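You operate a simulated robot arm through the tools that you are given. There is no shell and no other tool. Be economical: measure what you need, move in short steps, check, and stop when the job is done.

The job below is to be done with a simulated two-armed robot. You get a single attempt, and the scene is never put back.

Task
Slide the red-handled link home, push its pin in and lock it.
Fine: slacken the black knob to free the link and tighten it again; the white lever locks the pin.

It is judged by the outcome, as a careful person would: the job done as asked, and still so three seconds after it is handed in. It fails if anything else is knocked over, pushed out of place, dropped, spilled or broken.

Robot
Two 6-joint arms with fingered hands on one trunk that stands fixed in place. Base frame: the origin is at the foot of the trunk, x ahead of it, y to its left, z up. Units: mm, rad, N and s.
The left shoulder is at [70, 191, 1028], the right one opposite. Payload 4.7 kg a hand.
Tool frame (each hand has its own): the origin (TCP) lies between the finger pads and is the grasp point; the fingertips stand 36 mm ahead of it; z points along the fingers, y is the line along which they close. The gripper opens to 120 mm. The gripper's body begins 42 mm behind the TCP. The gripper is a hand of 5 fingers: y runs from the thumb to the fingers, the wrist lies at [-18, -113, -198] in the tool frame, and closing takes about 1.5 s.
Orientation is told as [roll, pitch, yaw] about the base's x, y, z axes, in that order, counted from this pose: with the fingers straight down and the wrist toward the robot, the tool's x, y and z point along [0, 1, 0], [1, 0, 0] and [0, 0, -1] of the base frame.

Tools
- The arms move only by the tool step_arm. It takes "left_rows", "right_rows" or both (then of equal length, played together; a hand with none holds still); each is a list of rows, each an object of numbers (a shift or turn left out is 0, a gripper value left out holds the last): "tx", "ty", "tz": the shift along the tool's x, y, z in units of 50 mm (1.0 is 50 mm); "ax", "ay", "az": the turn, a rotation vector about the tool's x, y, z in units of 8 degrees (1.0 is 8 degrees). In form: [{"tx": .., "ty": .., "tz": .., "ax": .., "ay": .., "az": ..}, ...]. A call has 1 to 12 rows; each row shifts and turns the commanded pose from where the row before left it, along the tool's axes as they then stand. "left_gripper" and "right_gripper" are, for a hand that has rows, the closure, from 0 (fully open) to 1 (shut), set as the call begins (left out, the last holds). A call with a number of a shift or a turn outside -1 to 1 is refused whole. Rows are played at 5 a second. More than 50 mm and 0.15 rad between two rows, or a gripper value outside its range, and nothing of the call is played. Where a pose cannot be reached the arm comes as near as it can. A force on the tool above 40 N (or 10 N above the force at the start of the call, whichever is more), or a blocked arm, ends the call early, and 0.2 s more pass. Each finger travels about 45 mm/s and halts on what it meets, pressing with about 29 N; the grip force reading is that of the motor and also rises with nothing between the fingers. The clock runs only during rows and for 0.2 s after the last one: add rows that do not move to give the fingers time. The reply holds the time, the measured pose of the TCP, the force on the tool along the base axes, the opening and the grip force, in the units named above and with some noise, with the torque about the TCP (base axes, N m) and any sound that the robot's microphone picked up.
- Cameras (640 x 400 px; columns grow to the right, rows downward): "scene" is now at [118, -34.7, 1307.5]; the picture's right is [-0.42, -0.91, -0.00], its down [-0.04, 0.02, -1.00] and it looks along [0.91, -0.42, -0.04] (base axes); focal length 231 px, centre (320, 200). "left" rides on the left gripper at [-73, -91, -143] in its tool frame; the picture's right is [-0.80, -0.28, 0.53], its down [0.53, -0.73, 0.42] and it looks along [0.27, 0.62, 0.74] (tool axes); focal length 234 px, centre (320, 200). "right" rides on the right gripper at [72, -91, -143] in its tool frame; the picture's right is [-0.80, 0.28, -0.53], its down [-0.53, -0.73, 0.42] and it looks along [-0.27, 0.62, 0.74] (tool axes); focal length 234 px, centre (320, 200). There is no depth. A picture from a camera that has moved, and an enlarged one, comes with that camera's place and axes in the base frame and with its lens. The place of the scene camera against the robot may be out by one fixed shift of up to 18 mm in any direction.
- capture(camera): a new picture of that camera. No time passes.
- move_column(by): slides the trunk up (or, below 0, down) by that many mm; the arms and the scene camera ride with it, the base frame stays. It gives what a move gives, with no picture.
- set_fingers(index, middle, ring, little, thumb_bend, thumb_turn, hand): sets how far each is bent, from 0 (flat) to 100 (curled in); at 30 the hand is open as for a grip, at 70 the pads meet at the TCP. One left out holds its place. A second passes; each finger stops where it meets its share of the squeeze, and holds until it gets a number again. A gripper value or a shape takes the hand back. It gives what a move gives, with no picture; readings hold the bend of each and the force on index, middle, ring, little, thumb and palm. thumb_turn goes from beside the hand (0) to across from the fingers (100), as for a grip.
- preshape(shape, hand): the hand has 5 fingers and takes this shape, open, in about a second: jaw (thumb against the fingers, like two jaws); tri (thumb and two fingers); tip (a fingertip pinch); poke (one finger out to press); point (the index stretched); flat (the hand flat); cup (the hand cupped); fist (a fist). The gripper value then closes the fingers along that shape, each until it touches; the sizes above hold for jaw. It gives what a move gives, with no picture.
- head_to(pan, tilt): turns the head with the scene camera to pan (to the left, within 1.501 rad either way) and tilt (down, from -0.506 to 1.204), counted from straight ahead of the robot. It gives what a move gives.
- zoom(camera, box): a new picture of the part [left, top, right, bottom] of that camera's present view, enlarged. No time passes.
- sign_off(): hands the job in; it is judged then, once.

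Work in short steps. Places have to be worked out from the pictures, the camera data and where the tool is seen: move nearer, look again, correct. Check each grasp and each placing, and mend what went wrong. You have 120 turns and 94 pictures in all, those below and enlarged ones among them. Open the grippers and draw the arms clear of the work before you hand the job in, unless the task says otherwise; then end with one line.

The tools are called after "Call:" as a command line: name --argument value ..., lists and objects as JSON in quotes. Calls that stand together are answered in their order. step_arm: Moves the arms, as the interface text tells. Its arguments: {"type":"object","properties":{"left_rows":{"type":"array","items":{"type":"object","properties":{"tx":{"type":"number"},"ty":{"type":"number"},"tz":{"type":"number"},"ax":{"type":"number"},"ay":{"type":"number"},"az":{"type":"number"}}}},"left_gripper":{"type":"number"},"right_rows":{"type":"array","items":{"type":"object","properties":{"tx":{"type":"number"},"ty":{"type":"number"},"tz":{"type":"number"},"ax":{"type":"number"},"ay":{"type":"number"},"az":{"type":"number"}}}},"right_gripper":{"type":"number"}},"required":[]} The other tools are called the same way: move_column (by) slides the trunk up or down; preshape (shape, hand) gives the hand a shape; set_fingers (index, middle, ring, little, thumb_bend, thumb_turn, hand) moves the fingers one by one; head_to (pan, tilt) turns the head that bears the scene camera; capture (camera) takes a picture; zoom (camera, box) takes an enlarged picture of a part of a camera's view; sign_off () hands the job in.

At the start:

```text
time: 0.0
left_ee_pos: [588.1, -35.5, 1455.2]
left_tool_rot: [-0.003, -0.001, 0.001]
left_wrist_force: [0.2, 0.4, -0.5]
left_moment: [-0.01, 0.0, 0.01]
left_width: 119.3
left_grasp_force: 0.1
left_shape: jaw
left_bend: [30.0, 30.0, 30.0, 30.0, 30.0, 98.0]
left_finger forces: [0.0, 0.0, 0.0, 0.0, 0.1, 0.0]
right_ee_pos: [309.1, -465.8, 1270.8]
right_tool_rot: [0.0, 0.0, -0.001]
right_wrist_force: [-1.1, 0.5, 1.2]
right_moment: [-0.01, -0.01, 0.01]
right_width: 119.6
right_grasp_force: 0.2
right_shape: jaw
right_bend: [30.0, 30.0, 30.0, 30.0, 30.0, 98.0]
right_finger forces: [0.0, 0.0, 0.0, 0.0, 0.1, 0.0]
trunk travel left (down, up): [-505.0, 435.0]
head pan, tilt: [-0.438, 0.04]
```

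scene: 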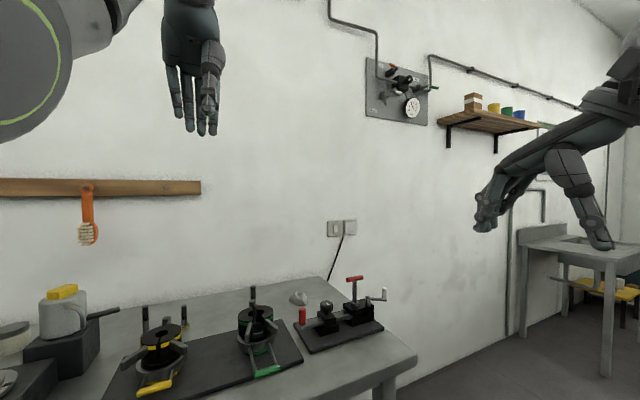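
right: 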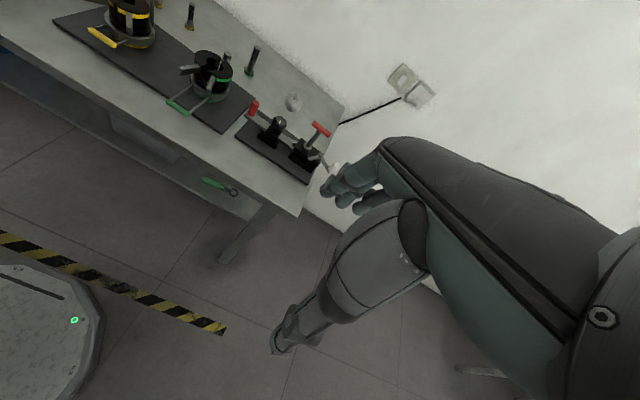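
left: 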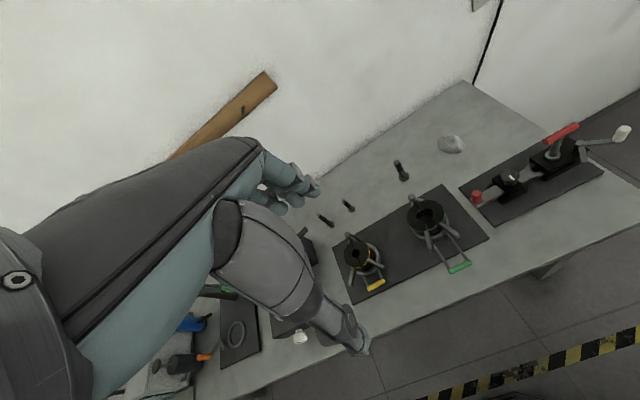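

The fixture with red handles sits at the right end of the bench. I zoom in from both the scene and left cameras to understand it.

Call:
zoom --camera "scene" --box '[270, 255, 430, 355]'

Call:
zoom --camera "left" --box '[440, 100, 640, 225]'

Call:
zoom --camera "right" --box '[210, 70, 370, 200]'

```text
4.00 times, centred on (350, 305) of scene
camera zoom: at [118.0, -34.7, 1307.5], right [-0.42, -0.91, 0.0], down [-0.04, 0.02, -1.0], along [0.91, -0.42, -0.04], focal length 924 px, centre (200, -220)
```

zoom: 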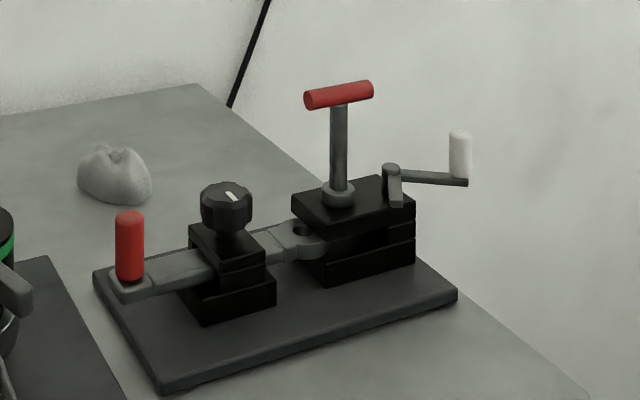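

```text
3.20 times, centred on (540, 162) of left
camera zoom: at [496.4, -108.0, 1599.0], right [-0.28, -0.8, -0.53], down [-0.73, 0.53, -0.42], along [0.62, 0.27, -0.74], focal length 749 px, centre (-384, 320)
```

zoom: 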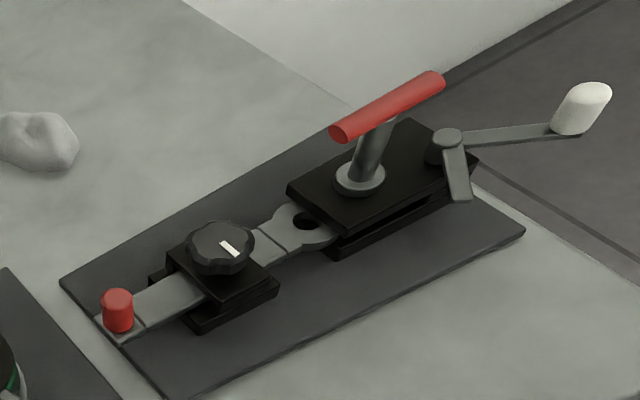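

```text
3.08 times, centred on (290, 135) of right
camera zoom: at [216.0, -393.7, 1413.4], right [0.28, -0.8, 0.53], down [-0.73, -0.53, -0.42], along [0.62, -0.27, -0.74], focal length 720 px, centre (412, 400)
```

zoom: 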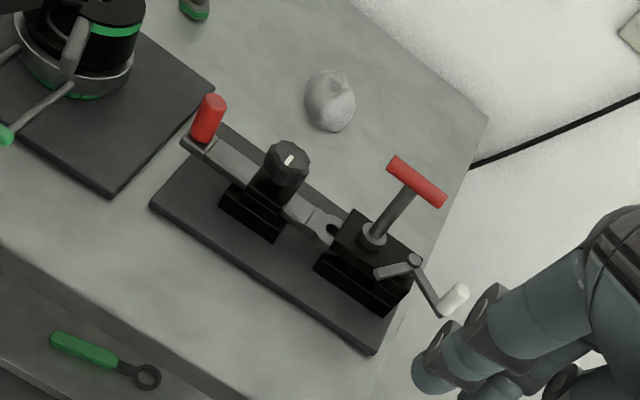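

The fixture runs along −y at x≈773: handle y≈−280, knob ≈−362, pin ≈−470, lever hub ≈(761,−514). I zoom more tightly to understand the pin and lever details.

Call:
zoom --camera "right" --box '[280, 105, 340, 150]'

Call:
zoom --camera "scene" --box '[325, 270, 395, 330]'

Call:
zoom --camera "left" --box '[510, 110, 640, 200]'

```text
8.89 times, centred on (310, 128) of right
camera zoom: at [216.0, -393.7, 1413.4], right [0.28, -0.8, 0.53], down [-0.73, -0.53, -0.42], along [0.62, -0.27, -0.74], focal length 2082 px, centre (409, 844)
```

zoom: 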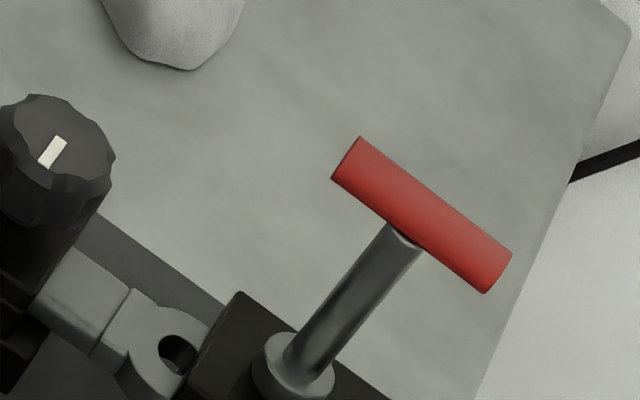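

```text
6.67 times, centred on (360, 300) of scene
camera zoom: at [118.0, -34.7, 1307.5], right [-0.42, -0.91, 0.0], down [-0.04, 0.02, -1.0], along [0.91, -0.42, -0.04], focal length 1540 px, centre (53, -467)
```

zoom: 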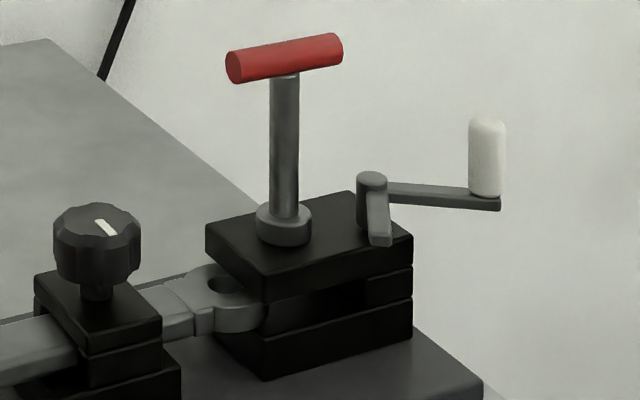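

```text
4.44 times, centred on (575, 155) of left
camera zoom: at [496.4, -108.0, 1599.0], right [-0.28, -0.8, -0.53], down [-0.73, 0.53, -0.42], along [0.62, 0.27, -0.74], focal length 1041 px, centre (-813, 400)
```

zoom: 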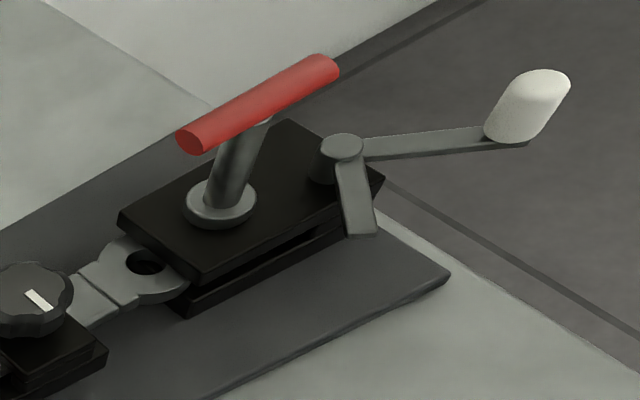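

Plan: loosen knob (CCW), slide link −y, push pin, swing lever, tighten. I move the right hand to above the knob, at z≈1120.

Call:
step_arm --right_rows '[{"ty": 0.842, "tx": 0.189, "tz": 0.27}, {"ty": 0.842, "tx": 0.189, "tz": 0.27}, {"ty": 0.842, "tx": 0.189, "tz": 0.27}, {"ty": 0.842, "tx": 0.189, "tz": 0.27}, {"ty": 0.842, "tx": 0.189, "tz": 0.27}, {"ty": 0.842, "tx": 0.189, "tz": 0.27}, {"ty": 0.842, "tx": 0.189, "tz": 0.27}, {"ty": 0.842, "tx": 0.189, "tz": 0.27}, {"ty": 0.842, "tx": 0.189, "tz": 0.27}, {"ty": 0.842, "tx": 0.189, "tz": 0.27}, {"ty": 0.842, "tx": 0.189, "tz": 0.27}, {}]'

Call:
capture --camera "right"

Call:
capture --camera "scene"

```text
time: 2.6
left_ee_pos: [588.4, -34.4, 1454.4]
left_tool_rot: [0.0, -0.003, 0.002]
left_wrist_force: [-0.4, -0.9, -0.2]
left_moment: [0.02, 0.03, 0.01]
left_width: 119.4
left_grasp_force: 0.0
left_shape: jaw
left_bend: [30.0, 30.0, 30.0, 30.0, 30.0, 98.0]
left_finger forces: [0.0, 0.0, 0.0, 0.1, 0.1, 0.0]
right_ee_pos: [593.8, -501.1, 1068.8]
right_tool_rot: [0.002, -0.005, 0.002]
right_wrist_force: [0.1, 1.2, 0.2]
right_moment: [-0.03, -0.01, -0.01]
right_width: 120.0
right_grasp_force: 0.1
right_shape: jaw
right_bend: [30.0, 30.0, 30.0, 30.0, 30.0, 98.0]
right_finger forces: [0.1, 0.1, 0.0, 0.0, 0.0, 0.0]
right hand out of reach, approached as far as the arm can: row 5, 6, 7, 8, 9, 10, 11
trunk travel left (down, up): [-505.0, 435.0]
head pan, tilt: [-0.438, 0.04]
```

```text
84 pictures are left
camera right: at [500.5, -430.1, 1211.8], right [0.28, -0.8, 0.53], down [-0.73, -0.53, -0.43], along [0.62, -0.26, -0.74], focal length 234 px, centre (320, 200)
```

right: 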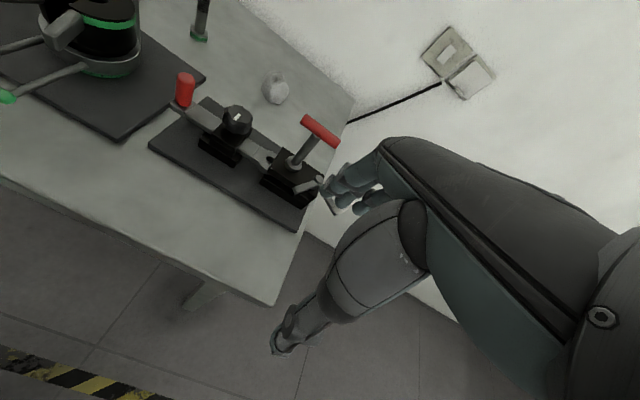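

```text
83 pictures are left
camera scene: at [117.5, -34.3, 1307.6], right [-0.42, -0.91, 0.0], down [-0.04, 0.02, -1.0], along [0.91, -0.42, -0.04], focal length 231 px, centre (320, 200)
```

scene: 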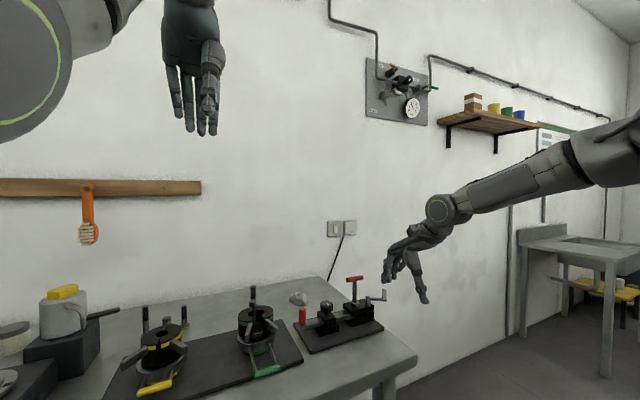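

The pose at z 1120 is out of the arm's comfortable reach at this trunk height. I raise the trunk 150 mm so the same arm geometry applies higher up, then re-command.

Call:
move_column --by 150

Call:
step_arm --right_rows '[{}, {}]'

```text
time: 4.3
left_ee_pos: [588.7, -36.3, 1604.4]
left_tool_rot: [0.0, -0.001, 0.002]
left_wrist_force: [-0.5, -0.4, 0.1]
left_moment: [0.01, 0.03, 0.0]
left_width: 119.6
left_grasp_force: 0.1
left_shape: jaw
left_bend: [30.0, 30.0, 30.0, 30.0, 30.0, 98.0]
left_finger forces: [0.0, 0.0, 0.1, 0.0, 0.0, 0.1]
right_ee_pos: [593.1, -501.5, 1219.3]
right_tool_rot: [0.002, -0.002, 0.002]
right_wrist_force: [-0.2, 0.2, 0.5]
right_moment: [0.0, 0.05, -0.02]
right_width: 119.4
right_grasp_force: 0.0
right_shape: jaw
right_bend: [30.0, 30.0, 30.0, 30.0, 30.0, 98.0]
right_finger forces: [0.1, 0.0, 0.0, 0.0, 0.1, 0.1]
trunk travel left (down, up): [-655.0, 285.0]
head pan, tilt: [-0.438, 0.04]
```

```text
time: 5.0
left_ee_pos: [588.3, -37.5, 1605.1]
left_tool_rot: [0.0, 0.0, 0.002]
left_wrist_force: [0.6, 0.4, 0.5]
left_moment: [0.02, 0.03, -0.01]
left_width: 119.8
left_grasp_force: 0.1
left_shape: jaw
left_bend: [30.0, 30.0, 30.0, 30.0, 30.0, 98.0]
left_finger forces: [0.0, 0.0, 0.0, 0.0, 0.1, 0.1]
right_ee_pos: [592.4, -500.2, 1218.5]
right_tool_rot: [0.002, -0.002, 0.002]
right_wrist_force: [0.6, -0.8, -0.3]
right_moment: [0.01, 0.01, 0.02]
right_width: 119.7
right_grasp_force: 0.0
right_shape: jaw
right_bend: [30.0, 30.0, 30.0, 30.0, 30.0, 98.0]
right_finger forces: [0.1, 0.1, 0.0, 0.1, 0.0, 0.1]
trunk travel left (down, up): [-655.0, 285.0]
head pan, tilt: [-0.438, 0.04]
```

Commands restart from the measured pose. I step forward/left and down toward (772,−362,1080).

Call:
step_arm --right_rows '[{"tz": 0.7}, {"tz": 0.7}, {"tz": 0.7}, {"ty": 0.6, "tx": 0.46}, {"ty": 0.6, "tx": 0.46}, {"ty": 0.6, "tx": 0.46}, {"ty": 0.6, "tx": 0.46}, {"ty": 0.6, "tx": 0.46}, {"ty": 0.6, "tx": 0.46}]'

Call:
capture --camera "scene"

```text
time: 7.0
left_ee_pos: [587.8, -34.6, 1605.7]
left_tool_rot: [0.0, 0.0, 0.001]
left_wrist_force: [-0.3, 0.1, 0.3]
left_moment: [0.01, 0.04, 0.02]
left_width: 119.5
left_grasp_force: 0.1
left_shape: jaw
left_bend: [30.0, 30.0, 30.0, 30.0, 30.0, 98.0]
left_finger forces: [0.1, 0.0, 0.0, 0.0, 0.0, 0.0]
right_ee_pos: [590.9, -494.6, 1120.9]
right_tool_rot: [0.002, -0.003, 0.003]
right_wrist_force: [-0.6, 0.5, 0.4]
right_moment: [0.0, -0.03, -0.02]
right_width: 119.6
right_grasp_force: 0.1
right_shape: jaw
right_bend: [30.0, 30.0, 30.0, 30.0, 30.0, 98.0]
right_finger forces: [0.1, 0.0, 0.0, 0.0, 0.0, 0.1]
right hand out of reach, approached as far as the arm can: row 4, 5, 6, 7, 8, 9
trunk travel left (down, up): [-655.0, 285.0]
head pan, tilt: [-0.438, 0.04]
```

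```text
82 pictures are left
camera scene: at [117.9, -34.6, 1457.5], right [-0.42, -0.91, 0.0], down [-0.04, 0.02, -1.0], along [0.91, -0.42, -0.04], focal length 231 px, centre (320, 200)
```

scene: 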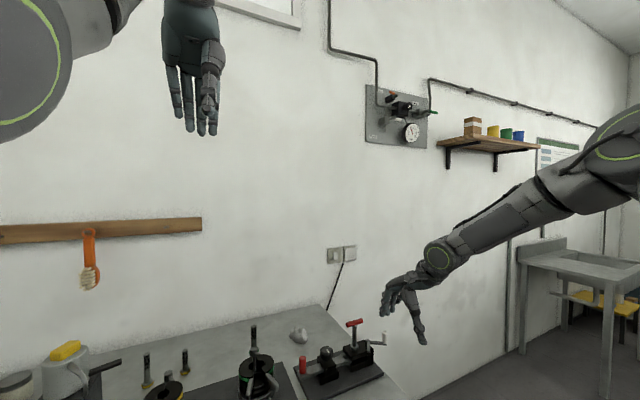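

The arm stalls at the same spot, likely a joint limit for this yaw. I test by turning the hand CCW ~32° (wrist toward the elbow) and then moving forward.

Call:
step_arm --right_rows '[{"az": -1}, {"az": -1}, {"az": -1}, {"az": -1}, {"ty": 0.8}, {"ty": 0.8}, {"ty": 0.8}]'

```text
time: 8.6
left_ee_pos: [588.0, -35.6, 1605.2]
left_tool_rot: [0.0, 0.001, -0.001]
left_wrist_force: [0.1, -0.4, 0.4]
left_moment: [0.03, 0.0, 0.01]
left_width: 119.6
left_grasp_force: 0.1
left_shape: jaw
left_bend: [30.0, 30.0, 30.0, 30.0, 30.0, 98.0]
left_finger forces: [0.0, 0.0, 0.1, 0.1, 0.0, 0.0]
right_ee_pos: [543.5, -466.4, 1141.4]
right_tool_rot: [-0.001, -0.004, 0.558]
right_wrist_force: [-0.6, 0.2, 0.1]
right_moment: [-0.01, 0.02, -0.02]
right_width: 119.6
right_grasp_force: 0.0
right_shape: jaw
right_bend: [30.0, 30.0, 30.0, 30.0, 30.0, 98.0]
right_finger forces: [0.0, 0.0, 0.1, 0.0, 0.0, 0.0]
right hand out of reach, approached as far as the arm can: row 2, 3, 4, 5, 6, 7
trunk travel left (down, up): [-655.0, 285.0]
head pan, tilt: [-0.438, 0.04]
```

Turning CCW made it worse, so I try the opposite yaw (CW) and forward again.

Call:
step_arm --right_rows '[{"az": 1}, {"az": 1}, {"az": 1}, {"az": 1}, {"az": 1}, {"az": 1}, {"az": 1}, {"az": 1}, {"ty": 0.8}, {"ty": 0.8}, {"ty": 0.8}]'

```text
time: 10.9
left_ee_pos: [589.1, -37.2, 1604.6]
left_tool_rot: [0.001, 0.0, -0.002]
left_wrist_force: [0.1, -0.4, 0.3]
left_moment: [0.02, -0.01, -0.01]
left_width: 119.5
left_grasp_force: 0.0
left_shape: jaw
left_bend: [30.0, 30.0, 30.0, 30.0, 30.0, 98.0]
left_finger forces: [0.0, 0.0, 0.0, 0.0, 0.1, 0.0]
right_ee_pos: [596.1, -574.5, 1142.8]
right_tool_rot: [0.005, 0.0, -0.555]
right_wrist_force: [0.7, -0.2, 0.0]
right_moment: [0.01, 0.02, 0.01]
right_width: 120.0
right_grasp_force: 0.1
right_shape: jaw
right_bend: [30.0, 30.0, 30.0, 30.0, 30.0, 98.0]
right_finger forces: [0.0, 0.0, 0.0, 0.1, 0.1, 0.0]
right hand out of reach, approached as far as the arm can: row 7, 8, 9, 10, 11
trunk travel left (down, up): [-655.0, 285.0]
head pan, tilt: [-0.438, 0.04]
```

All stalls share a wrist azimuth of about −39° from the shoulder. I test whether the hand can go outward along that azimuth with yaw 0.

Call:
step_arm --right_rows '[{"az": -1, "tx": -0.3}, {"az": -1, "tx": -0.3}, {"az": -1, "tx": -0.3}, {"az": -1, "tx": -0.3}, {"ty": 0.6, "tx": -0.5}, {"ty": 0.6, "tx": -0.5}, {"ty": 0.6, "tx": -0.4}, {"ty": 0.6, "tx": -0.4}]'

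Call:
capture --camera "scene"

```text
time: 12.8
left_ee_pos: [589.8, -34.7, 1603.2]
left_tool_rot: [0.0, 0.0, 0.003]
left_wrist_force: [0.2, 0.4, 0.2]
left_moment: [0.01, 0.04, -0.03]
left_width: 119.6
left_grasp_force: 0.2
left_shape: jaw
left_bend: [30.0, 30.0, 30.0, 30.0, 30.0, 98.0]
left_finger forces: [0.0, 0.0, 0.0, 0.0, 0.0, 0.0]
right_ee_pos: [605.0, -674.2, 1153.7]
right_tool_rot: [-0.004, -0.003, -0.001]
right_wrist_force: [0.7, -0.3, -0.5]
right_moment: [0.01, 0.05, 0.01]
right_width: 119.9
right_grasp_force: 0.0
right_shape: jaw
right_bend: [30.0, 30.0, 30.0, 30.0, 30.0, 98.0]
right_finger forces: [0.0, 0.0, 0.1, 0.0, 0.0, 0.0]
right hand out of reach, approached as far as the arm can: row 6, 7, 8
trunk travel left (down, up): [-655.0, 285.0]
head pan, tilt: [-0.438, 0.04]
```

```text
81 pictures are left
camera scene: at [119.3, -34.3, 1457.4], right [-0.42, -0.91, 0.0], down [-0.04, 0.02, -1.0], along [0.91, -0.42, -0.04], focal length 231 px, centre (320, 200)
```

scene: 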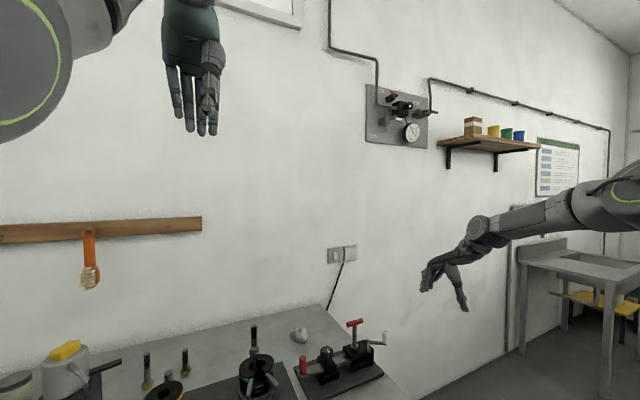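

Wrist x seems capped near 490 with this attitude. I test whether tilting the fingers forward (relieving wrist flexion) lets the hand go further out.

Call:
step_arm --right_rows '[{"tx": 0.76}, {"tx": 0.76}, {"tx": 0.76}, {"ax": -1}, {"ax": -1}, {"ax": -1}, {"ax": -1}, {"ty": 0.6, "tz": 0.37}, {"ty": 0.6, "tz": 0.37}, {"ty": 0.6, "tz": 0.37}, {"ty": 0.6, "tz": 0.37}]'

```text
time: 15.2
left_ee_pos: [587.5, -34.3, 1605.8]
left_tool_rot: [0.0, -0.002, 0.003]
left_wrist_force: [-0.6, 0.7, -0.6]
left_moment: [0.03, -0.01, 0.02]
left_width: 119.5
left_grasp_force: 0.1
left_shape: jaw
left_bend: [30.0, 30.0, 30.0, 30.0, 30.0, 98.0]
left_finger forces: [0.0, 0.0, 0.1, 0.1, 0.1, 0.0]
right_ee_pos: [668.7, -544.0, 1167.6]
right_tool_rot: [0.045, -0.557, -0.059]
right_wrist_force: [1.1, 5.1, 1.4]
right_moment: [-0.45, -0.01, -0.05]
right_width: 119.6
right_grasp_force: 0.0
right_shape: jaw
right_bend: [30.0, 30.0, 30.0, 30.0, 30.0, 98.0]
right_finger forces: [0.1, 0.0, 0.1, 0.0, 0.0, 0.0]
right hand out of reach, approached as far as the arm can: row 7, 8, 9, 10, 11
trunk travel left (down, up): [-655.0, 285.0]
head pan, tilt: [-0.438, 0.04]
```

Odd: a 5 N side force with nothing expected nearby. I look.

Call:
step_arm --right_rows '[{}]'

Call:
head_to --pan -0.9 --tilt 0.25

Call:
capture --camera "scene"

```text
time: 15.6
left_ee_pos: [588.7, -36.8, 1604.5]
left_tool_rot: [0.0, 0.002, 0.002]
left_wrist_force: [0.4, -0.9, -0.1]
left_moment: [-0.01, 0.0, 0.01]
left_width: 119.7
left_grasp_force: 0.0
left_shape: jaw
left_bend: [30.0, 30.0, 30.0, 30.0, 30.0, 98.0]
left_finger forces: [0.0, 0.0, 0.0, 0.0, 0.0, 0.0]
right_ee_pos: [669.9, -542.5, 1166.2]
right_tool_rot: [-0.003, -0.561, 0.001]
right_wrist_force: [-0.6, -0.3, 1.0]
right_moment: [0.03, -0.02, 0.01]
right_width: 119.9
right_grasp_force: 0.0
right_shape: jaw
right_bend: [30.0, 30.0, 30.0, 30.0, 30.0, 98.0]
right_finger forces: [0.0, 0.1, 0.0, 0.0, 0.0, 0.0]
trunk travel left (down, up): [-655.0, 285.0]
head pan, tilt: [-0.438, 0.04]
```

```text
time: 16.5
left_ee_pos: [588.2, -35.4, 1604.8]
left_tool_rot: [-0.001, -0.001, 0.002]
left_wrist_force: [-0.1, -0.5, 0.2]
left_moment: [0.01, -0.02, 0.0]
left_width: 119.5
left_grasp_force: 0.1
left_shape: jaw
left_bend: [30.0, 30.0, 30.0, 30.0, 30.0, 98.0]
left_finger forces: [0.0, 0.1, 0.1, 0.0, 0.0, 0.0]
right_ee_pos: [669.5, -542.5, 1167.3]
right_tool_rot: [-0.002, -0.56, -0.001]
right_wrist_force: [0.3, 0.3, 0.6]
right_moment: [-0.01, 0.02, -0.02]
right_width: 119.7
right_grasp_force: 0.1
right_shape: jaw
right_bend: [30.0, 30.0, 30.0, 30.0, 30.0, 98.0]
right_finger forces: [0.1, 0.1, 0.0, 0.0, 0.1, 0.0]
trunk travel left (down, up): [-655.0, 285.0]
head pan, tilt: [-0.901, 0.25]
```

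```text
80 pictures are left
camera scene: at [94.0, -69.2, 1438.1], right [-0.78, -0.62, 0.0], down [-0.15, 0.19, -0.97], along [0.6, -0.76, -0.25], focal length 231 px, centre (320, 200)
```

scene: 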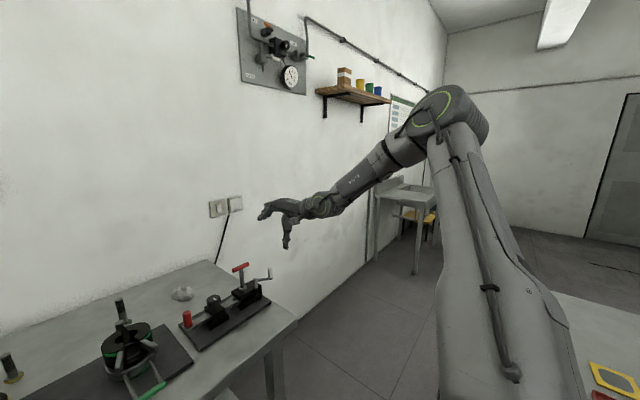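

The elbow is high and out to the side, and the arm isn't straight, so something else caps it. I test going up, then forward, to map the limit.

Call:
step_arm --right_rows '[{"ty": 0.53, "tz": -0.85}, {"ty": 0.53, "tz": -0.85}, {"ty": 0.53, "tz": -0.85}, {"ty": 0.53, "tz": -0.85}, {"ty": 0.85, "tz": 0.53}, {"ty": 0.85, "tz": 0.53}, {"ty": 0.85, "tz": 0.53}, {"ty": 0.85, "tz": 0.53}]'

```text
time: 18.3
left_ee_pos: [590.0, -34.3, 1605.8]
left_tool_rot: [0.0, 0.0, 0.0]
left_wrist_force: [0.7, 0.3, -0.8]
left_moment: [-0.01, 0.01, -0.02]
left_width: 119.5
left_grasp_force: 0.1
left_shape: jaw
left_bend: [30.0, 30.0, 30.0, 30.0, 30.0, 98.0]
left_finger forces: [0.0, 0.1, 0.0, 0.0, 0.0, 0.0]
right_ee_pos: [677.8, -553.9, 1316.1]
right_tool_rot: [-0.484, -0.47, 0.373]
right_wrist_force: [0.1, 0.8, -0.5]
right_moment: [-0.09, -0.04, -0.04]
right_width: 119.6
right_grasp_force: 0.1
right_shape: jaw
right_bend: [30.0, 30.0, 30.0, 30.0, 30.0, 98.0]
right_finger forces: [0.0, 0.0, 0.0, 0.0, 0.0, 0.1]
right hand out of reach, approached as far as the arm can: row 3, 4, 5, 6, 7, 8
trunk travel left (down, up): [-655.0, 285.0]
head pan, tilt: [-0.901, 0.25]
```

To understand the arm's geometry, I compare with the left arm, which starts well extended.

Call:
head_to --pan 0.9 --tilt 0.1

Call:
capture --camera "scene"

Call:
head_to --pan -1.1 --tilt 0.3

Call:
capture --camera "scene"

```text
time: 20.1
left_ee_pos: [589.1, -34.9, 1604.9]
left_tool_rot: [0.0, -0.001, 0.001]
left_wrist_force: [0.6, 0.4, 1.1]
left_moment: [-0.01, -0.01, 0.01]
left_width: 119.6
left_grasp_force: 0.2
left_shape: jaw
left_bend: [30.0, 30.0, 30.0, 30.0, 30.0, 98.0]
left_finger forces: [0.1, 0.0, 0.0, 0.1, 0.0, 0.0]
right_ee_pos: [677.4, -553.7, 1316.9]
right_tool_rot: [-0.483, -0.47, 0.372]
right_wrist_force: [0.1, -0.2, 0.0]
right_moment: [0.02, -0.01, 0.01]
right_width: 119.9
right_grasp_force: 0.1
right_shape: jaw
right_bend: [30.0, 30.0, 30.0, 30.0, 30.0, 98.0]
right_finger forces: [0.0, 0.1, 0.0, 0.0, 0.1, 0.0]
trunk travel left (down, up): [-655.0, 285.0]
head pan, tilt: [0.901, 0.099]
```

```text
79 pictures are left
camera scene: at [92.9, 75.9, 1452.1], right [0.78, -0.62, 0.0], down [-0.06, -0.08, -0.99], along [0.62, 0.78, -0.1], focal length 231 px, centre (320, 200)
```

scene: 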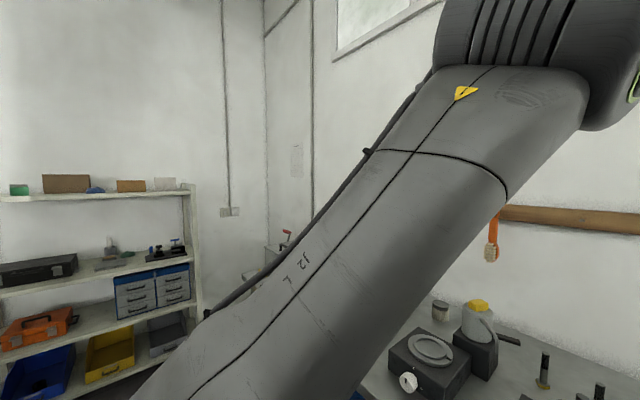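

```text
time: 22.0
left_ee_pos: [588.4, -35.8, 1604.3]
left_tool_rot: [0.001, 0.001, 0.001]
left_wrist_force: [-0.3, -0.2, 0.5]
left_moment: [0.0, 0.02, -0.02]
left_width: 119.6
left_grasp_force: 0.1
left_shape: jaw
left_bend: [30.0, 30.0, 30.0, 30.0, 30.0, 98.0]
left_finger forces: [0.0, 0.0, 0.0, 0.0, 0.0, 0.0]
right_ee_pos: [677.7, -554.1, 1316.8]
right_tool_rot: [-0.484, -0.468, 0.376]
right_wrist_force: [0.0, -0.1, 1.3]
right_moment: [0.0, -0.02, 0.01]
right_width: 119.6
right_grasp_force: 0.1
right_shape: jaw
right_bend: [30.0, 30.0, 30.0, 30.0, 30.0, 98.0]
right_finger forces: [0.1, 0.1, 0.0, 0.1, 0.0, 0.1]
trunk travel left (down, up): [-655.0, 285.0]
head pan, tilt: [-1.1, 0.3]
```

```text
78 pictures are left
camera scene: at [78.2, -79.3, 1433.4], right [-0.89, -0.45, 0.0], down [-0.13, 0.26, -0.96], along [0.43, -0.85, -0.3], focal length 231 px, centre (320, 200)
```

scene: 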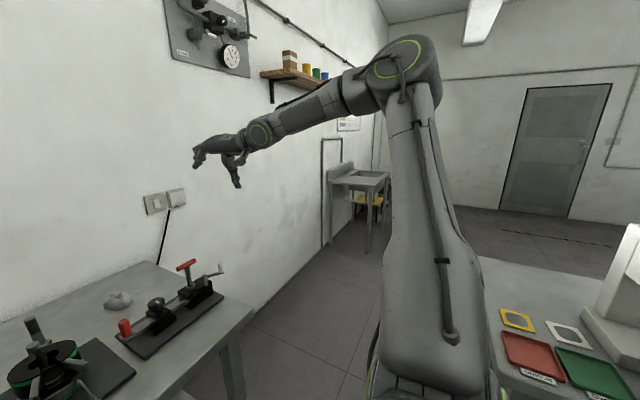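

All six stalls are consistent with the shoulder-lift joint at its limit (upper arm along its tilted pan axis): this arm is in the wrong shoulder branch. I will raise the trunk, straighten the hand's attitude, go back near the starting posture and then swing the arm through to the other branch.

Call:
move_column --by 200

Call:
step_arm --right_rows '[{"ty": -1}, {"ty": -0.5, "ay": 0.87}, {"ay": 0.87}, {"ay": 0.87}, {"ay": 0.87}, {"ax": 0.84}, {"ax": 0.84}, {"ax": 0.84}, {"ax": 0.84}, {"az": 0.89}, {"az": 0.89}, {"az": 0.89}]'

```text
time: 24.2
left_ee_pos: [587.8, -35.4, 1804.7]
left_tool_rot: [0.0, -0.001, 0.001]
left_wrist_force: [0.0, -0.2, -0.6]
left_moment: [0.0, 0.02, 0.02]
left_width: 119.4
left_grasp_force: 0.1
left_shape: jaw
left_bend: [30.0, 30.0, 30.0, 30.0, 30.0, 98.0]
left_finger forces: [0.0, 0.0, 0.1, 0.0, 0.1, 0.0]
right_ee_pos: [679.4, -534.2, 1522.2]
right_tool_rot: [0.001, -0.561, -0.001]
right_wrist_force: [-0.2, 0.4, 0.0]
right_moment: [0.0, 0.0, 0.01]
right_width: 119.7
right_grasp_force: 0.0
right_shape: jaw
right_bend: [30.0, 30.0, 30.0, 30.0, 30.0, 98.0]
right_finger forces: [0.0, 0.0, 0.1, 0.0, 0.0, 0.0]
trunk travel left (down, up): [-855.0, 85.0]
head pan, tilt: [-1.1, 0.3]
```

```text
time: 26.8
left_ee_pos: [589.0, -34.9, 1804.9]
left_tool_rot: [-0.002, 0.0, 0.003]
left_wrist_force: [-0.2, 0.4, 1.0]
left_moment: [-0.01, -0.01, 0.03]
left_width: 119.5
left_grasp_force: 0.2
left_shape: jaw
left_bend: [30.0, 30.0, 30.0, 30.0, 30.0, 98.0]
left_finger forces: [0.1, 0.1, 0.0, 0.0, 0.1, 0.0]
right_ee_pos: [546.5, -531.5, 1477.1]
right_tool_rot: [0.432, 0.019, -0.129]
right_wrist_force: [0.4, 0.2, -0.1]
right_moment: [-0.01, 0.02, 0.01]
right_width: 119.8
right_grasp_force: 0.1
right_shape: jaw
right_bend: [30.0, 30.0, 30.0, 30.0, 30.0, 98.0]
right_finger forces: [0.1, 0.0, 0.1, 0.0, 0.0, 0.0]
right hand out of reach, approached as far as the arm can: row 1, 5, 6, 7, 8, 9
trunk travel left (down, up): [-855.0, 85.0]
head pan, tilt: [-1.1, 0.3]
```

The trunk move re-solved the arm and fixed the attitude itself. I now level the hand and return towards the starting posture relative to the shoulder.

Call:
step_arm --right_rows '[{"ay": -0.8, "ty": -0.3, "tz": -0.5}, {"ay": -0.8, "ty": -0.3, "tz": -0.5}, {"ay": -0.8, "ty": -0.5, "tz": -0.5}, {"ay": -0.7, "ty": -0.5, "tz": -0.5}, {"az": -0.92, "ax": -0.14, "ty": -0.7, "tz": -0.4}, {"ty": -0.7, "tx": 0.3, "tz": -0.3}, {"ty": -0.7, "tx": 0.3}, {"ty": -0.7, "tx": 0.3}, {}]'

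Call:
head_to --pan -1.3 --tilt 0.1

Call:
capture --camera "scene"

```text
time: 28.8
left_ee_pos: [584.4, -32.4, 1807.2]
left_tool_rot: [-0.001, -0.005, 0.003]
left_wrist_force: [-0.3, -0.4, 0.7]
left_moment: [-0.04, -0.09, 0.0]
left_width: 119.7
left_grasp_force: 0.1
left_shape: jaw
left_bend: [30.0, 30.0, 30.0, 30.0, 30.0, 98.0]
left_finger forces: [0.0, 0.0, 0.0, 0.0, 0.0, 0.0]
right_ee_pos: [327.1, -487.4, 1616.1]
right_tool_rot: [-0.004, -0.006, 0.002]
right_wrist_force: [-0.7, 0.7, 0.8]
right_moment: [0.0, -0.04, -0.02]
right_width: 119.9
right_grasp_force: 0.1
right_shape: jaw
right_bend: [30.0, 30.0, 30.0, 30.0, 30.0, 98.0]
right_finger forces: [0.0, 0.0, 0.0, 0.0, 0.0, 0.0]
right hand out of reach, approached as far as the arm can: row 8
trunk travel left (down, up): [-855.0, 85.0]
head pan, tilt: [-1.1, 0.3]
```

```text
time: 29.5
left_ee_pos: [586.5, -34.4, 1806.0]
left_tool_rot: [0.0, -0.001, 0.003]
left_wrist_force: [-0.2, 0.2, 0.5]
left_moment: [-0.03, -0.03, 0.0]
left_width: 119.6
left_grasp_force: 0.0
left_shape: jaw
left_bend: [30.0, 30.0, 30.0, 30.0, 30.0, 98.0]
left_finger forces: [0.0, 0.0, 0.0, 0.0, 0.0, 0.1]
right_ee_pos: [331.2, -489.6, 1614.7]
right_tool_rot: [-0.003, -0.003, 0.001]
right_wrist_force: [-0.3, 0.4, -0.2]
right_moment: [0.0, -0.01, 0.0]
right_width: 119.9
right_grasp_force: 0.1
right_shape: jaw
right_bend: [30.0, 30.0, 30.0, 30.0, 30.0, 98.0]
right_finger forces: [0.0, 0.0, 0.0, 0.1, 0.1, 0.0]
trunk travel left (down, up): [-855.0, 85.0]
head pan, tilt: [-1.3, 0.099]
```

```text
77 pictures are left
camera scene: at [58.5, -83.9, 1652.2], right [-0.96, -0.27, 0.0], down [-0.03, 0.1, -1.0], along [0.27, -0.96, -0.1], focal length 231 px, centre (320, 200)
```

scene: 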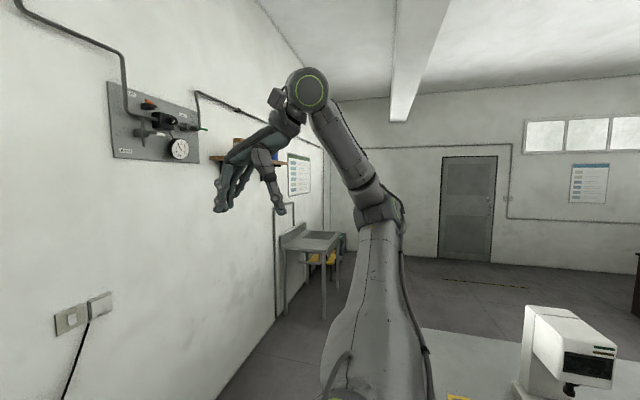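

The start posture sits right next to the shoulder singularity (wrist offset ≈163 mm from the pan axis). I circle the wrist around that axis to the outer side, so a forward move can then cross into the other branch.

Call:
step_arm --right_rows '[{"ty": 0.49, "tx": -0.26, "tz": 0.42}, {"ty": 0.49, "tx": -0.26, "tz": 0.42}, {"ty": -0.04, "tx": -0.61, "tz": 0.61}, {"ty": -0.04, "tx": -0.61, "tz": 0.61}, {"ty": -0.4, "tx": -0.55, "tz": 0.55}, {"ty": -0.4, "tx": -0.55, "tz": 0.55}, {"ty": -0.68, "tx": -0.37, "tz": 0.36}, {"ty": -0.68, "tx": -0.37, "tz": 0.36}, {"ty": -0.85, "tx": -0.13, "tz": 0.14}, {"ty": -0.85, "tx": -0.13, "tz": 0.14}]'

Call:
capture --camera "scene"

```text
time: 31.7
left_ee_pos: [586.7, -34.7, 1805.4]
left_tool_rot: [0.002, -0.003, 0.001]
left_wrist_force: [0.0, 0.3, 0.6]
left_moment: [-0.03, -0.03, 0.0]
left_width: 119.7
left_grasp_force: 0.0
left_shape: jaw
left_bend: [30.0, 30.0, 30.0, 30.0, 30.0, 98.0]
left_finger forces: [0.1, 0.0, 0.0, 0.1, 0.0, 0.0]
right_ee_pos: [359.0, -476.8, 1593.6]
right_tool_rot: [-0.002, -0.003, 0.001]
right_wrist_force: [0.0, 0.4, 0.6]
right_moment: [0.01, -0.04, 0.01]
right_width: 120.1
right_grasp_force: 0.1
right_shape: jaw
right_bend: [30.0, 30.0, 30.0, 30.0, 30.0, 98.0]
right_finger forces: [0.0, 0.0, 0.0, 0.1, 0.0, 0.0]
right hand out of reach, approached as far as the arm can: row 1, 2, 3, 4, 5, 6, 7, 8, 9, 10
trunk travel left (down, up): [-855.0, 85.0]
head pan, tilt: [-1.3, 0.099]
```

```text
76 pictures are left
camera scene: at [58.7, -83.5, 1652.3], right [-0.96, -0.27, 0.0], down [-0.03, 0.09, -1.0], along [0.27, -0.96, -0.1], focal length 231 px, centre (320, 200)
```

scene: 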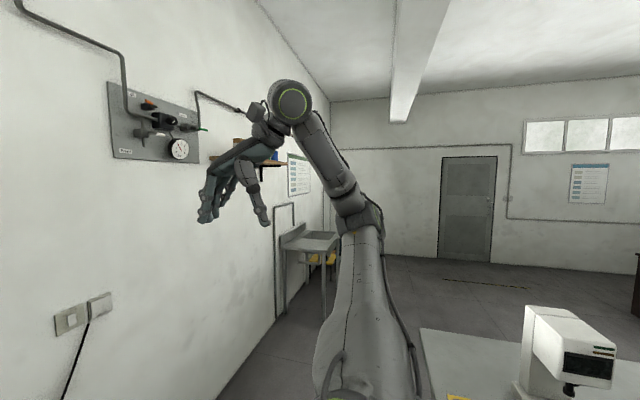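

It refused that circle, but the elbow has visibly moved forward, so the branch may already have flipped. I test a forward move from here.

Call:
step_arm --right_rows '[{"ty": 0.8, "tz": 0.3}, {"ty": 0.8, "tz": 0.3}, {"ty": 0.8, "tz": 0.3}, {"ty": 0.8, "tz": 0.3}, {"ty": 0.8, "tz": 0.3}, {"ty": 0.8, "tz": 0.3}]'

Call:
capture --camera "scene"

```text
time: 33.1
left_ee_pos: [591.8, -35.5, 1804.6]
left_tool_rot: [0.001, 0.002, 0.0]
left_wrist_force: [0.9, -0.3, -0.4]
left_moment: [0.0, 0.04, -0.01]
left_width: 119.9
left_grasp_force: 0.0
left_shape: jaw
left_bend: [30.0, 30.0, 30.0, 30.0, 30.0, 98.0]
left_finger forces: [0.0, 0.1, 0.1, 0.0, 0.0, 0.0]
right_ee_pos: [588.7, -493.1, 1475.5]
right_tool_rot: [0.003, -0.005, 0.005]
right_wrist_force: [-0.2, 0.0, 0.6]
right_moment: [-0.01, 0.05, 0.0]
right_width: 120.0
right_grasp_force: 0.1
right_shape: jaw
right_bend: [30.0, 30.0, 30.0, 30.0, 30.0, 98.0]
right_finger forces: [0.1, 0.0, 0.0, 0.0, 0.1, 0.0]
right hand out of reach, approached as far as the arm can: row 2, 3, 4, 5, 6
trunk travel left (down, up): [-855.0, 85.0]
head pan, tilt: [-1.3, 0.099]
```

```text
75 pictures are left
camera scene: at [62.6, -84.6, 1652.0], right [-0.96, -0.27, 0.0], down [-0.03, 0.1, -0.99], along [0.27, -0.96, -0.1], focal length 231 px, centre (320, 200)
```

scene: 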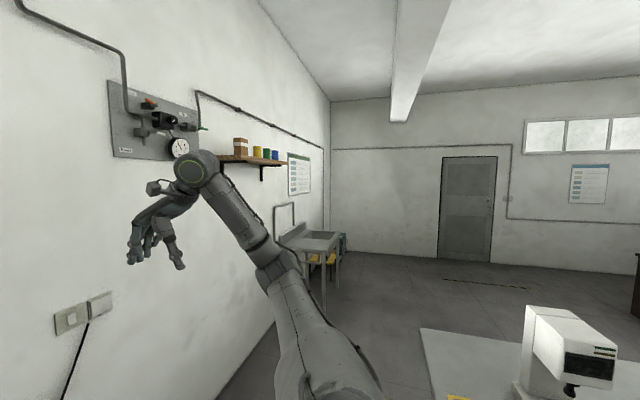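

Now the upper arm leans forward – a different configuration. I continue forward and down to see whether it extends further.

Call:
step_arm --right_rows '[{"tz": 0.8}, {"tz": 0.8}, {"ty": 0.5, "tz": 0.6}, {"ty": 0.5, "tz": 0.6}, {"ty": 0.7}, {"ty": 0.7}]'

Call:
capture --camera "scene"

```text
time: 34.5
left_ee_pos: [593.1, -33.6, 1803.3]
left_tool_rot: [-0.002, 0.002, 0.001]
left_wrist_force: [0.4, -0.5, -0.7]
left_moment: [0.0, 0.08, -0.02]
left_width: 119.7
left_grasp_force: 0.1
left_shape: jaw
left_bend: [30.0, 30.0, 30.0, 30.0, 30.0, 98.0]
left_finger forces: [0.0, 0.0, 0.1, 0.0, 0.0, 0.0]
right_ee_pos: [710.1, -488.8, 1335.0]
right_tool_rot: [-0.002, 0.001, 0.002]
right_wrist_force: [0.5, 0.4, -0.1]
right_moment: [-0.01, 0.0, 0.0]
right_width: 120.0
right_grasp_force: 0.0
right_shape: jaw
right_bend: [30.0, 30.0, 30.0, 30.0, 30.0, 98.0]
right_finger forces: [0.0, 0.0, 0.0, 0.0, 0.1, 0.0]
trunk travel left (down, up): [-855.0, 85.0]
head pan, tilt: [-1.3, 0.099]
```

```text
74 pictures are left
camera scene: at [63.0, -83.2, 1652.0], right [-0.96, -0.27, 0.0], down [-0.03, 0.09, -1.0], along [0.27, -0.96, -0.1], focal length 231 px, centre (320, 200)
```

scene: 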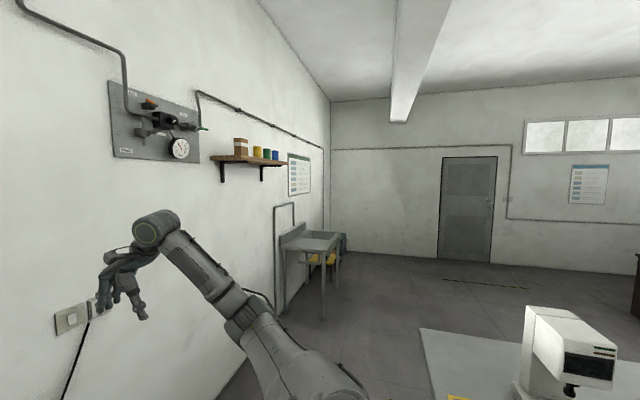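

Now the arm extends freely. I move over the knob in xy and then lower the trunk.

Call:
step_arm --right_rows '[{"ty": 0.31, "tx": 0.63}, {"ty": 0.31, "tx": 0.63}, {"ty": 0.31, "tx": 0.63}, {"ty": 0.31, "tx": 0.63}, {}]'

Call:
move_column --by -230

Call:
head_to --pan -0.45 --tilt 0.5

Call:
capture --camera "scene"

Call:
capture --camera "right"

```text
time: 35.7
left_ee_pos: [588.1, -35.6, 1804.3]
left_tool_rot: [0.0, -0.001, 0.002]
left_wrist_force: [0.0, -0.7, 0.2]
left_moment: [0.01, 0.02, 0.0]
left_width: 119.2
left_grasp_force: 0.0
left_shape: jaw
left_bend: [30.0, 30.0, 30.0, 30.0, 30.0, 98.0]
left_finger forces: [0.0, 0.0, 0.1, 0.0, 0.1, 0.0]
right_ee_pos: [769.9, -365.3, 1338.3]
right_tool_rot: [0.001, 0.0, 0.002]
right_wrist_force: [-0.6, 0.3, 0.0]
right_moment: [-0.02, -0.04, 0.03]
right_width: 120.1
right_grasp_force: 0.0
right_shape: jaw
right_bend: [30.0, 30.0, 30.0, 30.0, 30.0, 98.0]
right_finger forces: [0.1, 0.0, 0.0, 0.0, 0.0, 0.1]
trunk travel left (down, up): [-855.0, 85.0]
head pan, tilt: [-1.3, 0.099]
```

```text
time: 38.1
left_ee_pos: [587.7, -35.6, 1575.3]
left_tool_rot: [-0.002, 0.001, 0.002]
left_wrist_force: [0.0, 0.0, -1.1]
left_moment: [-0.01, 0.0, -0.02]
left_width: 119.8
left_grasp_force: 0.0
left_shape: jaw
left_bend: [30.0, 30.0, 30.0, 30.0, 30.0, 98.0]
left_finger forces: [0.1, 0.0, 0.1, 0.0, 0.1, 0.0]
right_ee_pos: [769.0, -365.0, 1108.3]
right_tool_rot: [0.0, -0.002, 0.003]
right_wrist_force: [-0.3, -0.2, 1.0]
right_moment: [0.03, 0.02, -0.02]
right_width: 120.0
right_grasp_force: 0.1
right_shape: jaw
right_bend: [30.0, 30.0, 30.0, 30.0, 30.0, 98.0]
right_finger forces: [0.0, 0.0, 0.0, 0.0, 0.1, 0.0]
trunk travel left (down, up): [-625.0, 315.0]
head pan, tilt: [-1.3, 0.099]
```

```text
time: 39.3
left_ee_pos: [588.5, -34.9, 1574.5]
left_tool_rot: [0.001, 0.0, 0.0]
left_wrist_force: [-0.7, 0.4, 0.5]
left_moment: [-0.02, 0.01, 0.01]
left_width: 119.5
left_grasp_force: 0.1
left_shape: jaw
left_bend: [30.0, 30.0, 30.0, 30.0, 30.0, 98.0]
left_finger forces: [0.0, 0.0, 0.1, 0.0, 0.0, 0.1]
right_ee_pos: [769.2, -364.5, 1108.4]
right_tool_rot: [0.0, -0.002, 0.001]
right_wrist_force: [0.4, -0.1, -0.3]
right_moment: [0.0, 0.01, -0.03]
right_width: 119.9
right_grasp_force: 0.0
right_shape: jaw
right_bend: [30.0, 30.0, 30.0, 30.0, 30.0, 98.0]
right_finger forces: [0.0, 0.0, 0.1, 0.0, 0.1, 0.0]
trunk travel left (down, up): [-625.0, 315.0]
head pan, tilt: [-0.45, 0.499]
```

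```text
73 pictures are left
camera scene: at [117.7, -35.8, 1385.0], right [-0.44, -0.9, 0.0], down [-0.43, 0.21, -0.88], along [0.79, -0.38, -0.48], focal length 231 px, centre (320, 200)
```

scene: 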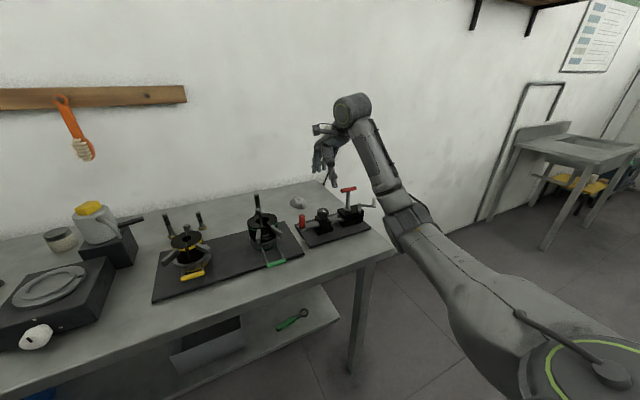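

```text
72 pictures are left
camera right: at [676.5, -293.6, 1251.3], right [0.28, -0.8, 0.53], down [-0.73, -0.53, -0.43], along [0.62, -0.27, -0.74], focal length 234 px, centre (320, 200)
```

right: 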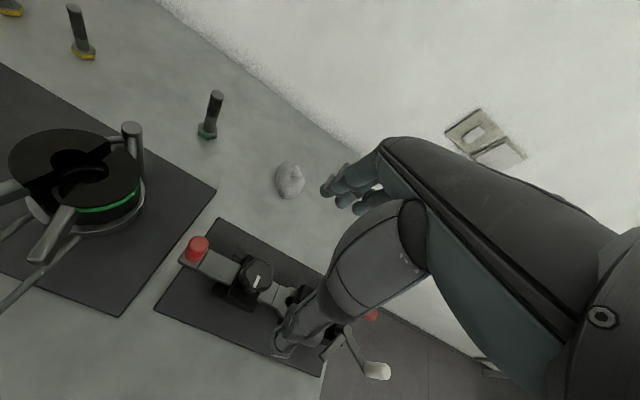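

The right hand is over the knob. I zoom to see the clearance around the knob and the pointer mark.

Call:
zoom --camera "right" --box '[150, 200, 330, 320]'

Call:
zoom --camera "scene" --box '[280, 170, 390, 250]'

```text
3.33 times, centred on (240, 260) of right
camera zoom: at [676.5, -293.6, 1251.3], right [0.28, -0.8, 0.53], down [-0.73, -0.53, -0.43], along [0.62, -0.27, -0.74], focal length 781 px, centre (587, 0)
```

zoom: 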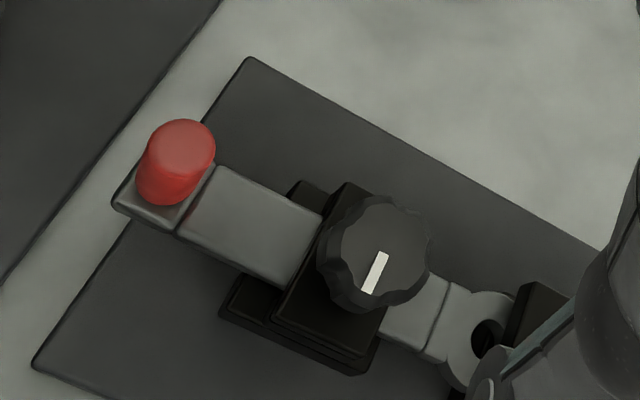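

```text
5.00 times, centred on (335, 210) of scene
camera zoom: at [117.7, -35.8, 1385.0], right [-0.44, -0.9, 0.0], down [-0.43, 0.21, -0.88], along [0.79, -0.38, -0.48], focal length 1155 px, centre (245, 150)
```

zoom: 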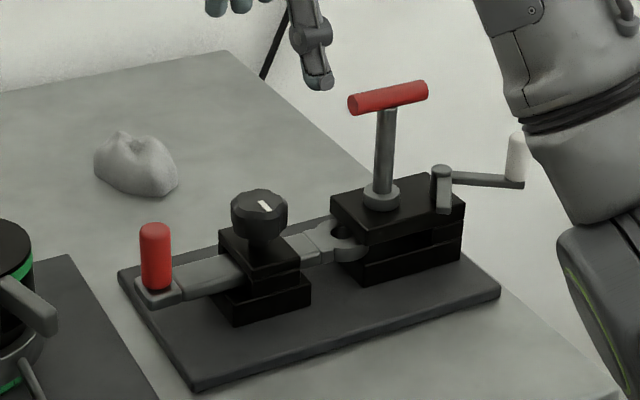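

Knob: ~43 mm diameter, top z≈939, its mark pointing to −x. I shape the right hand to "tri" for twisting and look at it.

Call:
preshape --shape "tri" --hand "right"

Call:
zoom --camera "right" --box '[230, 150, 470, 370]'

Call:
zoom --camera "scene" --box '[280, 80, 390, 240]'

```text
time: 40.2
left_ee_pos: [589.2, -34.5, 1574.6]
left_tool_rot: [0.0, -0.002, 0.003]
left_wrist_force: [0.6, 0.2, 0.1]
left_moment: [0.0, 0.0, 0.0]
left_width: 119.8
left_grasp_force: 0.1
left_shape: jaw
left_bend: [30.0, 30.0, 30.0, 30.0, 30.0, 98.0]
left_finger forces: [0.0, 0.0, 0.0, 0.1, 0.0, 0.0]
right_ee_pos: [768.8, -364.1, 1107.6]
right_tool_rot: [-0.001, -0.001, 0.003]
right_wrist_force: [0.1, -0.5, -0.2]
right_moment: [-0.02, -0.01, 0.0]
right_width: 119.9
right_grasp_force: 0.0
right_shape: tri
right_bend: [30.0, 30.0, 99.0, 99.0, 30.0, 98.0]
right_finger forces: [0.1, 0.1, 0.0, 0.1, 0.0, 0.1]
trunk travel left (down, up): [-625.0, 315.0]
head pan, tilt: [-0.45, 0.499]
```

```text
1.82 times, centred on (350, 260) of right
camera zoom: at [676.6, -293.6, 1251.2], right [0.28, -0.8, 0.53], down [-0.73, -0.53, -0.43], along [0.62, -0.27, -0.74], focal length 426 px, centre (266, 91)
```

zoom: 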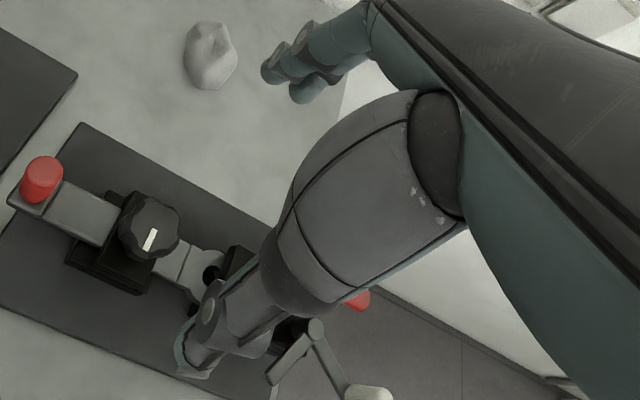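

```text
2.50 times, centred on (335, 160) of scene
camera zoom: at [117.8, -35.7, 1385.0], right [-0.43, -0.9, 0.0], down [-0.43, 0.21, -0.88], along [0.79, -0.38, -0.48], focal length 578 px, centre (282, 300)
```

zoom: 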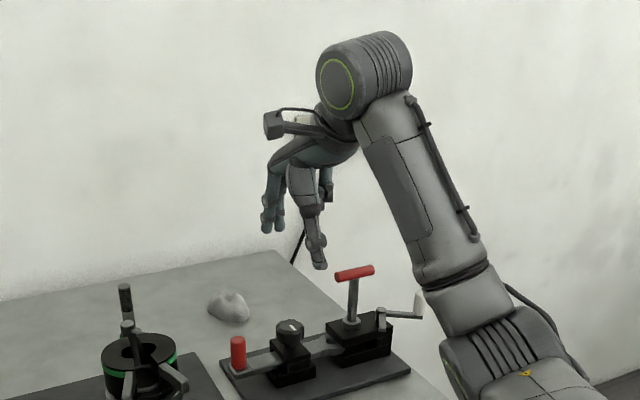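

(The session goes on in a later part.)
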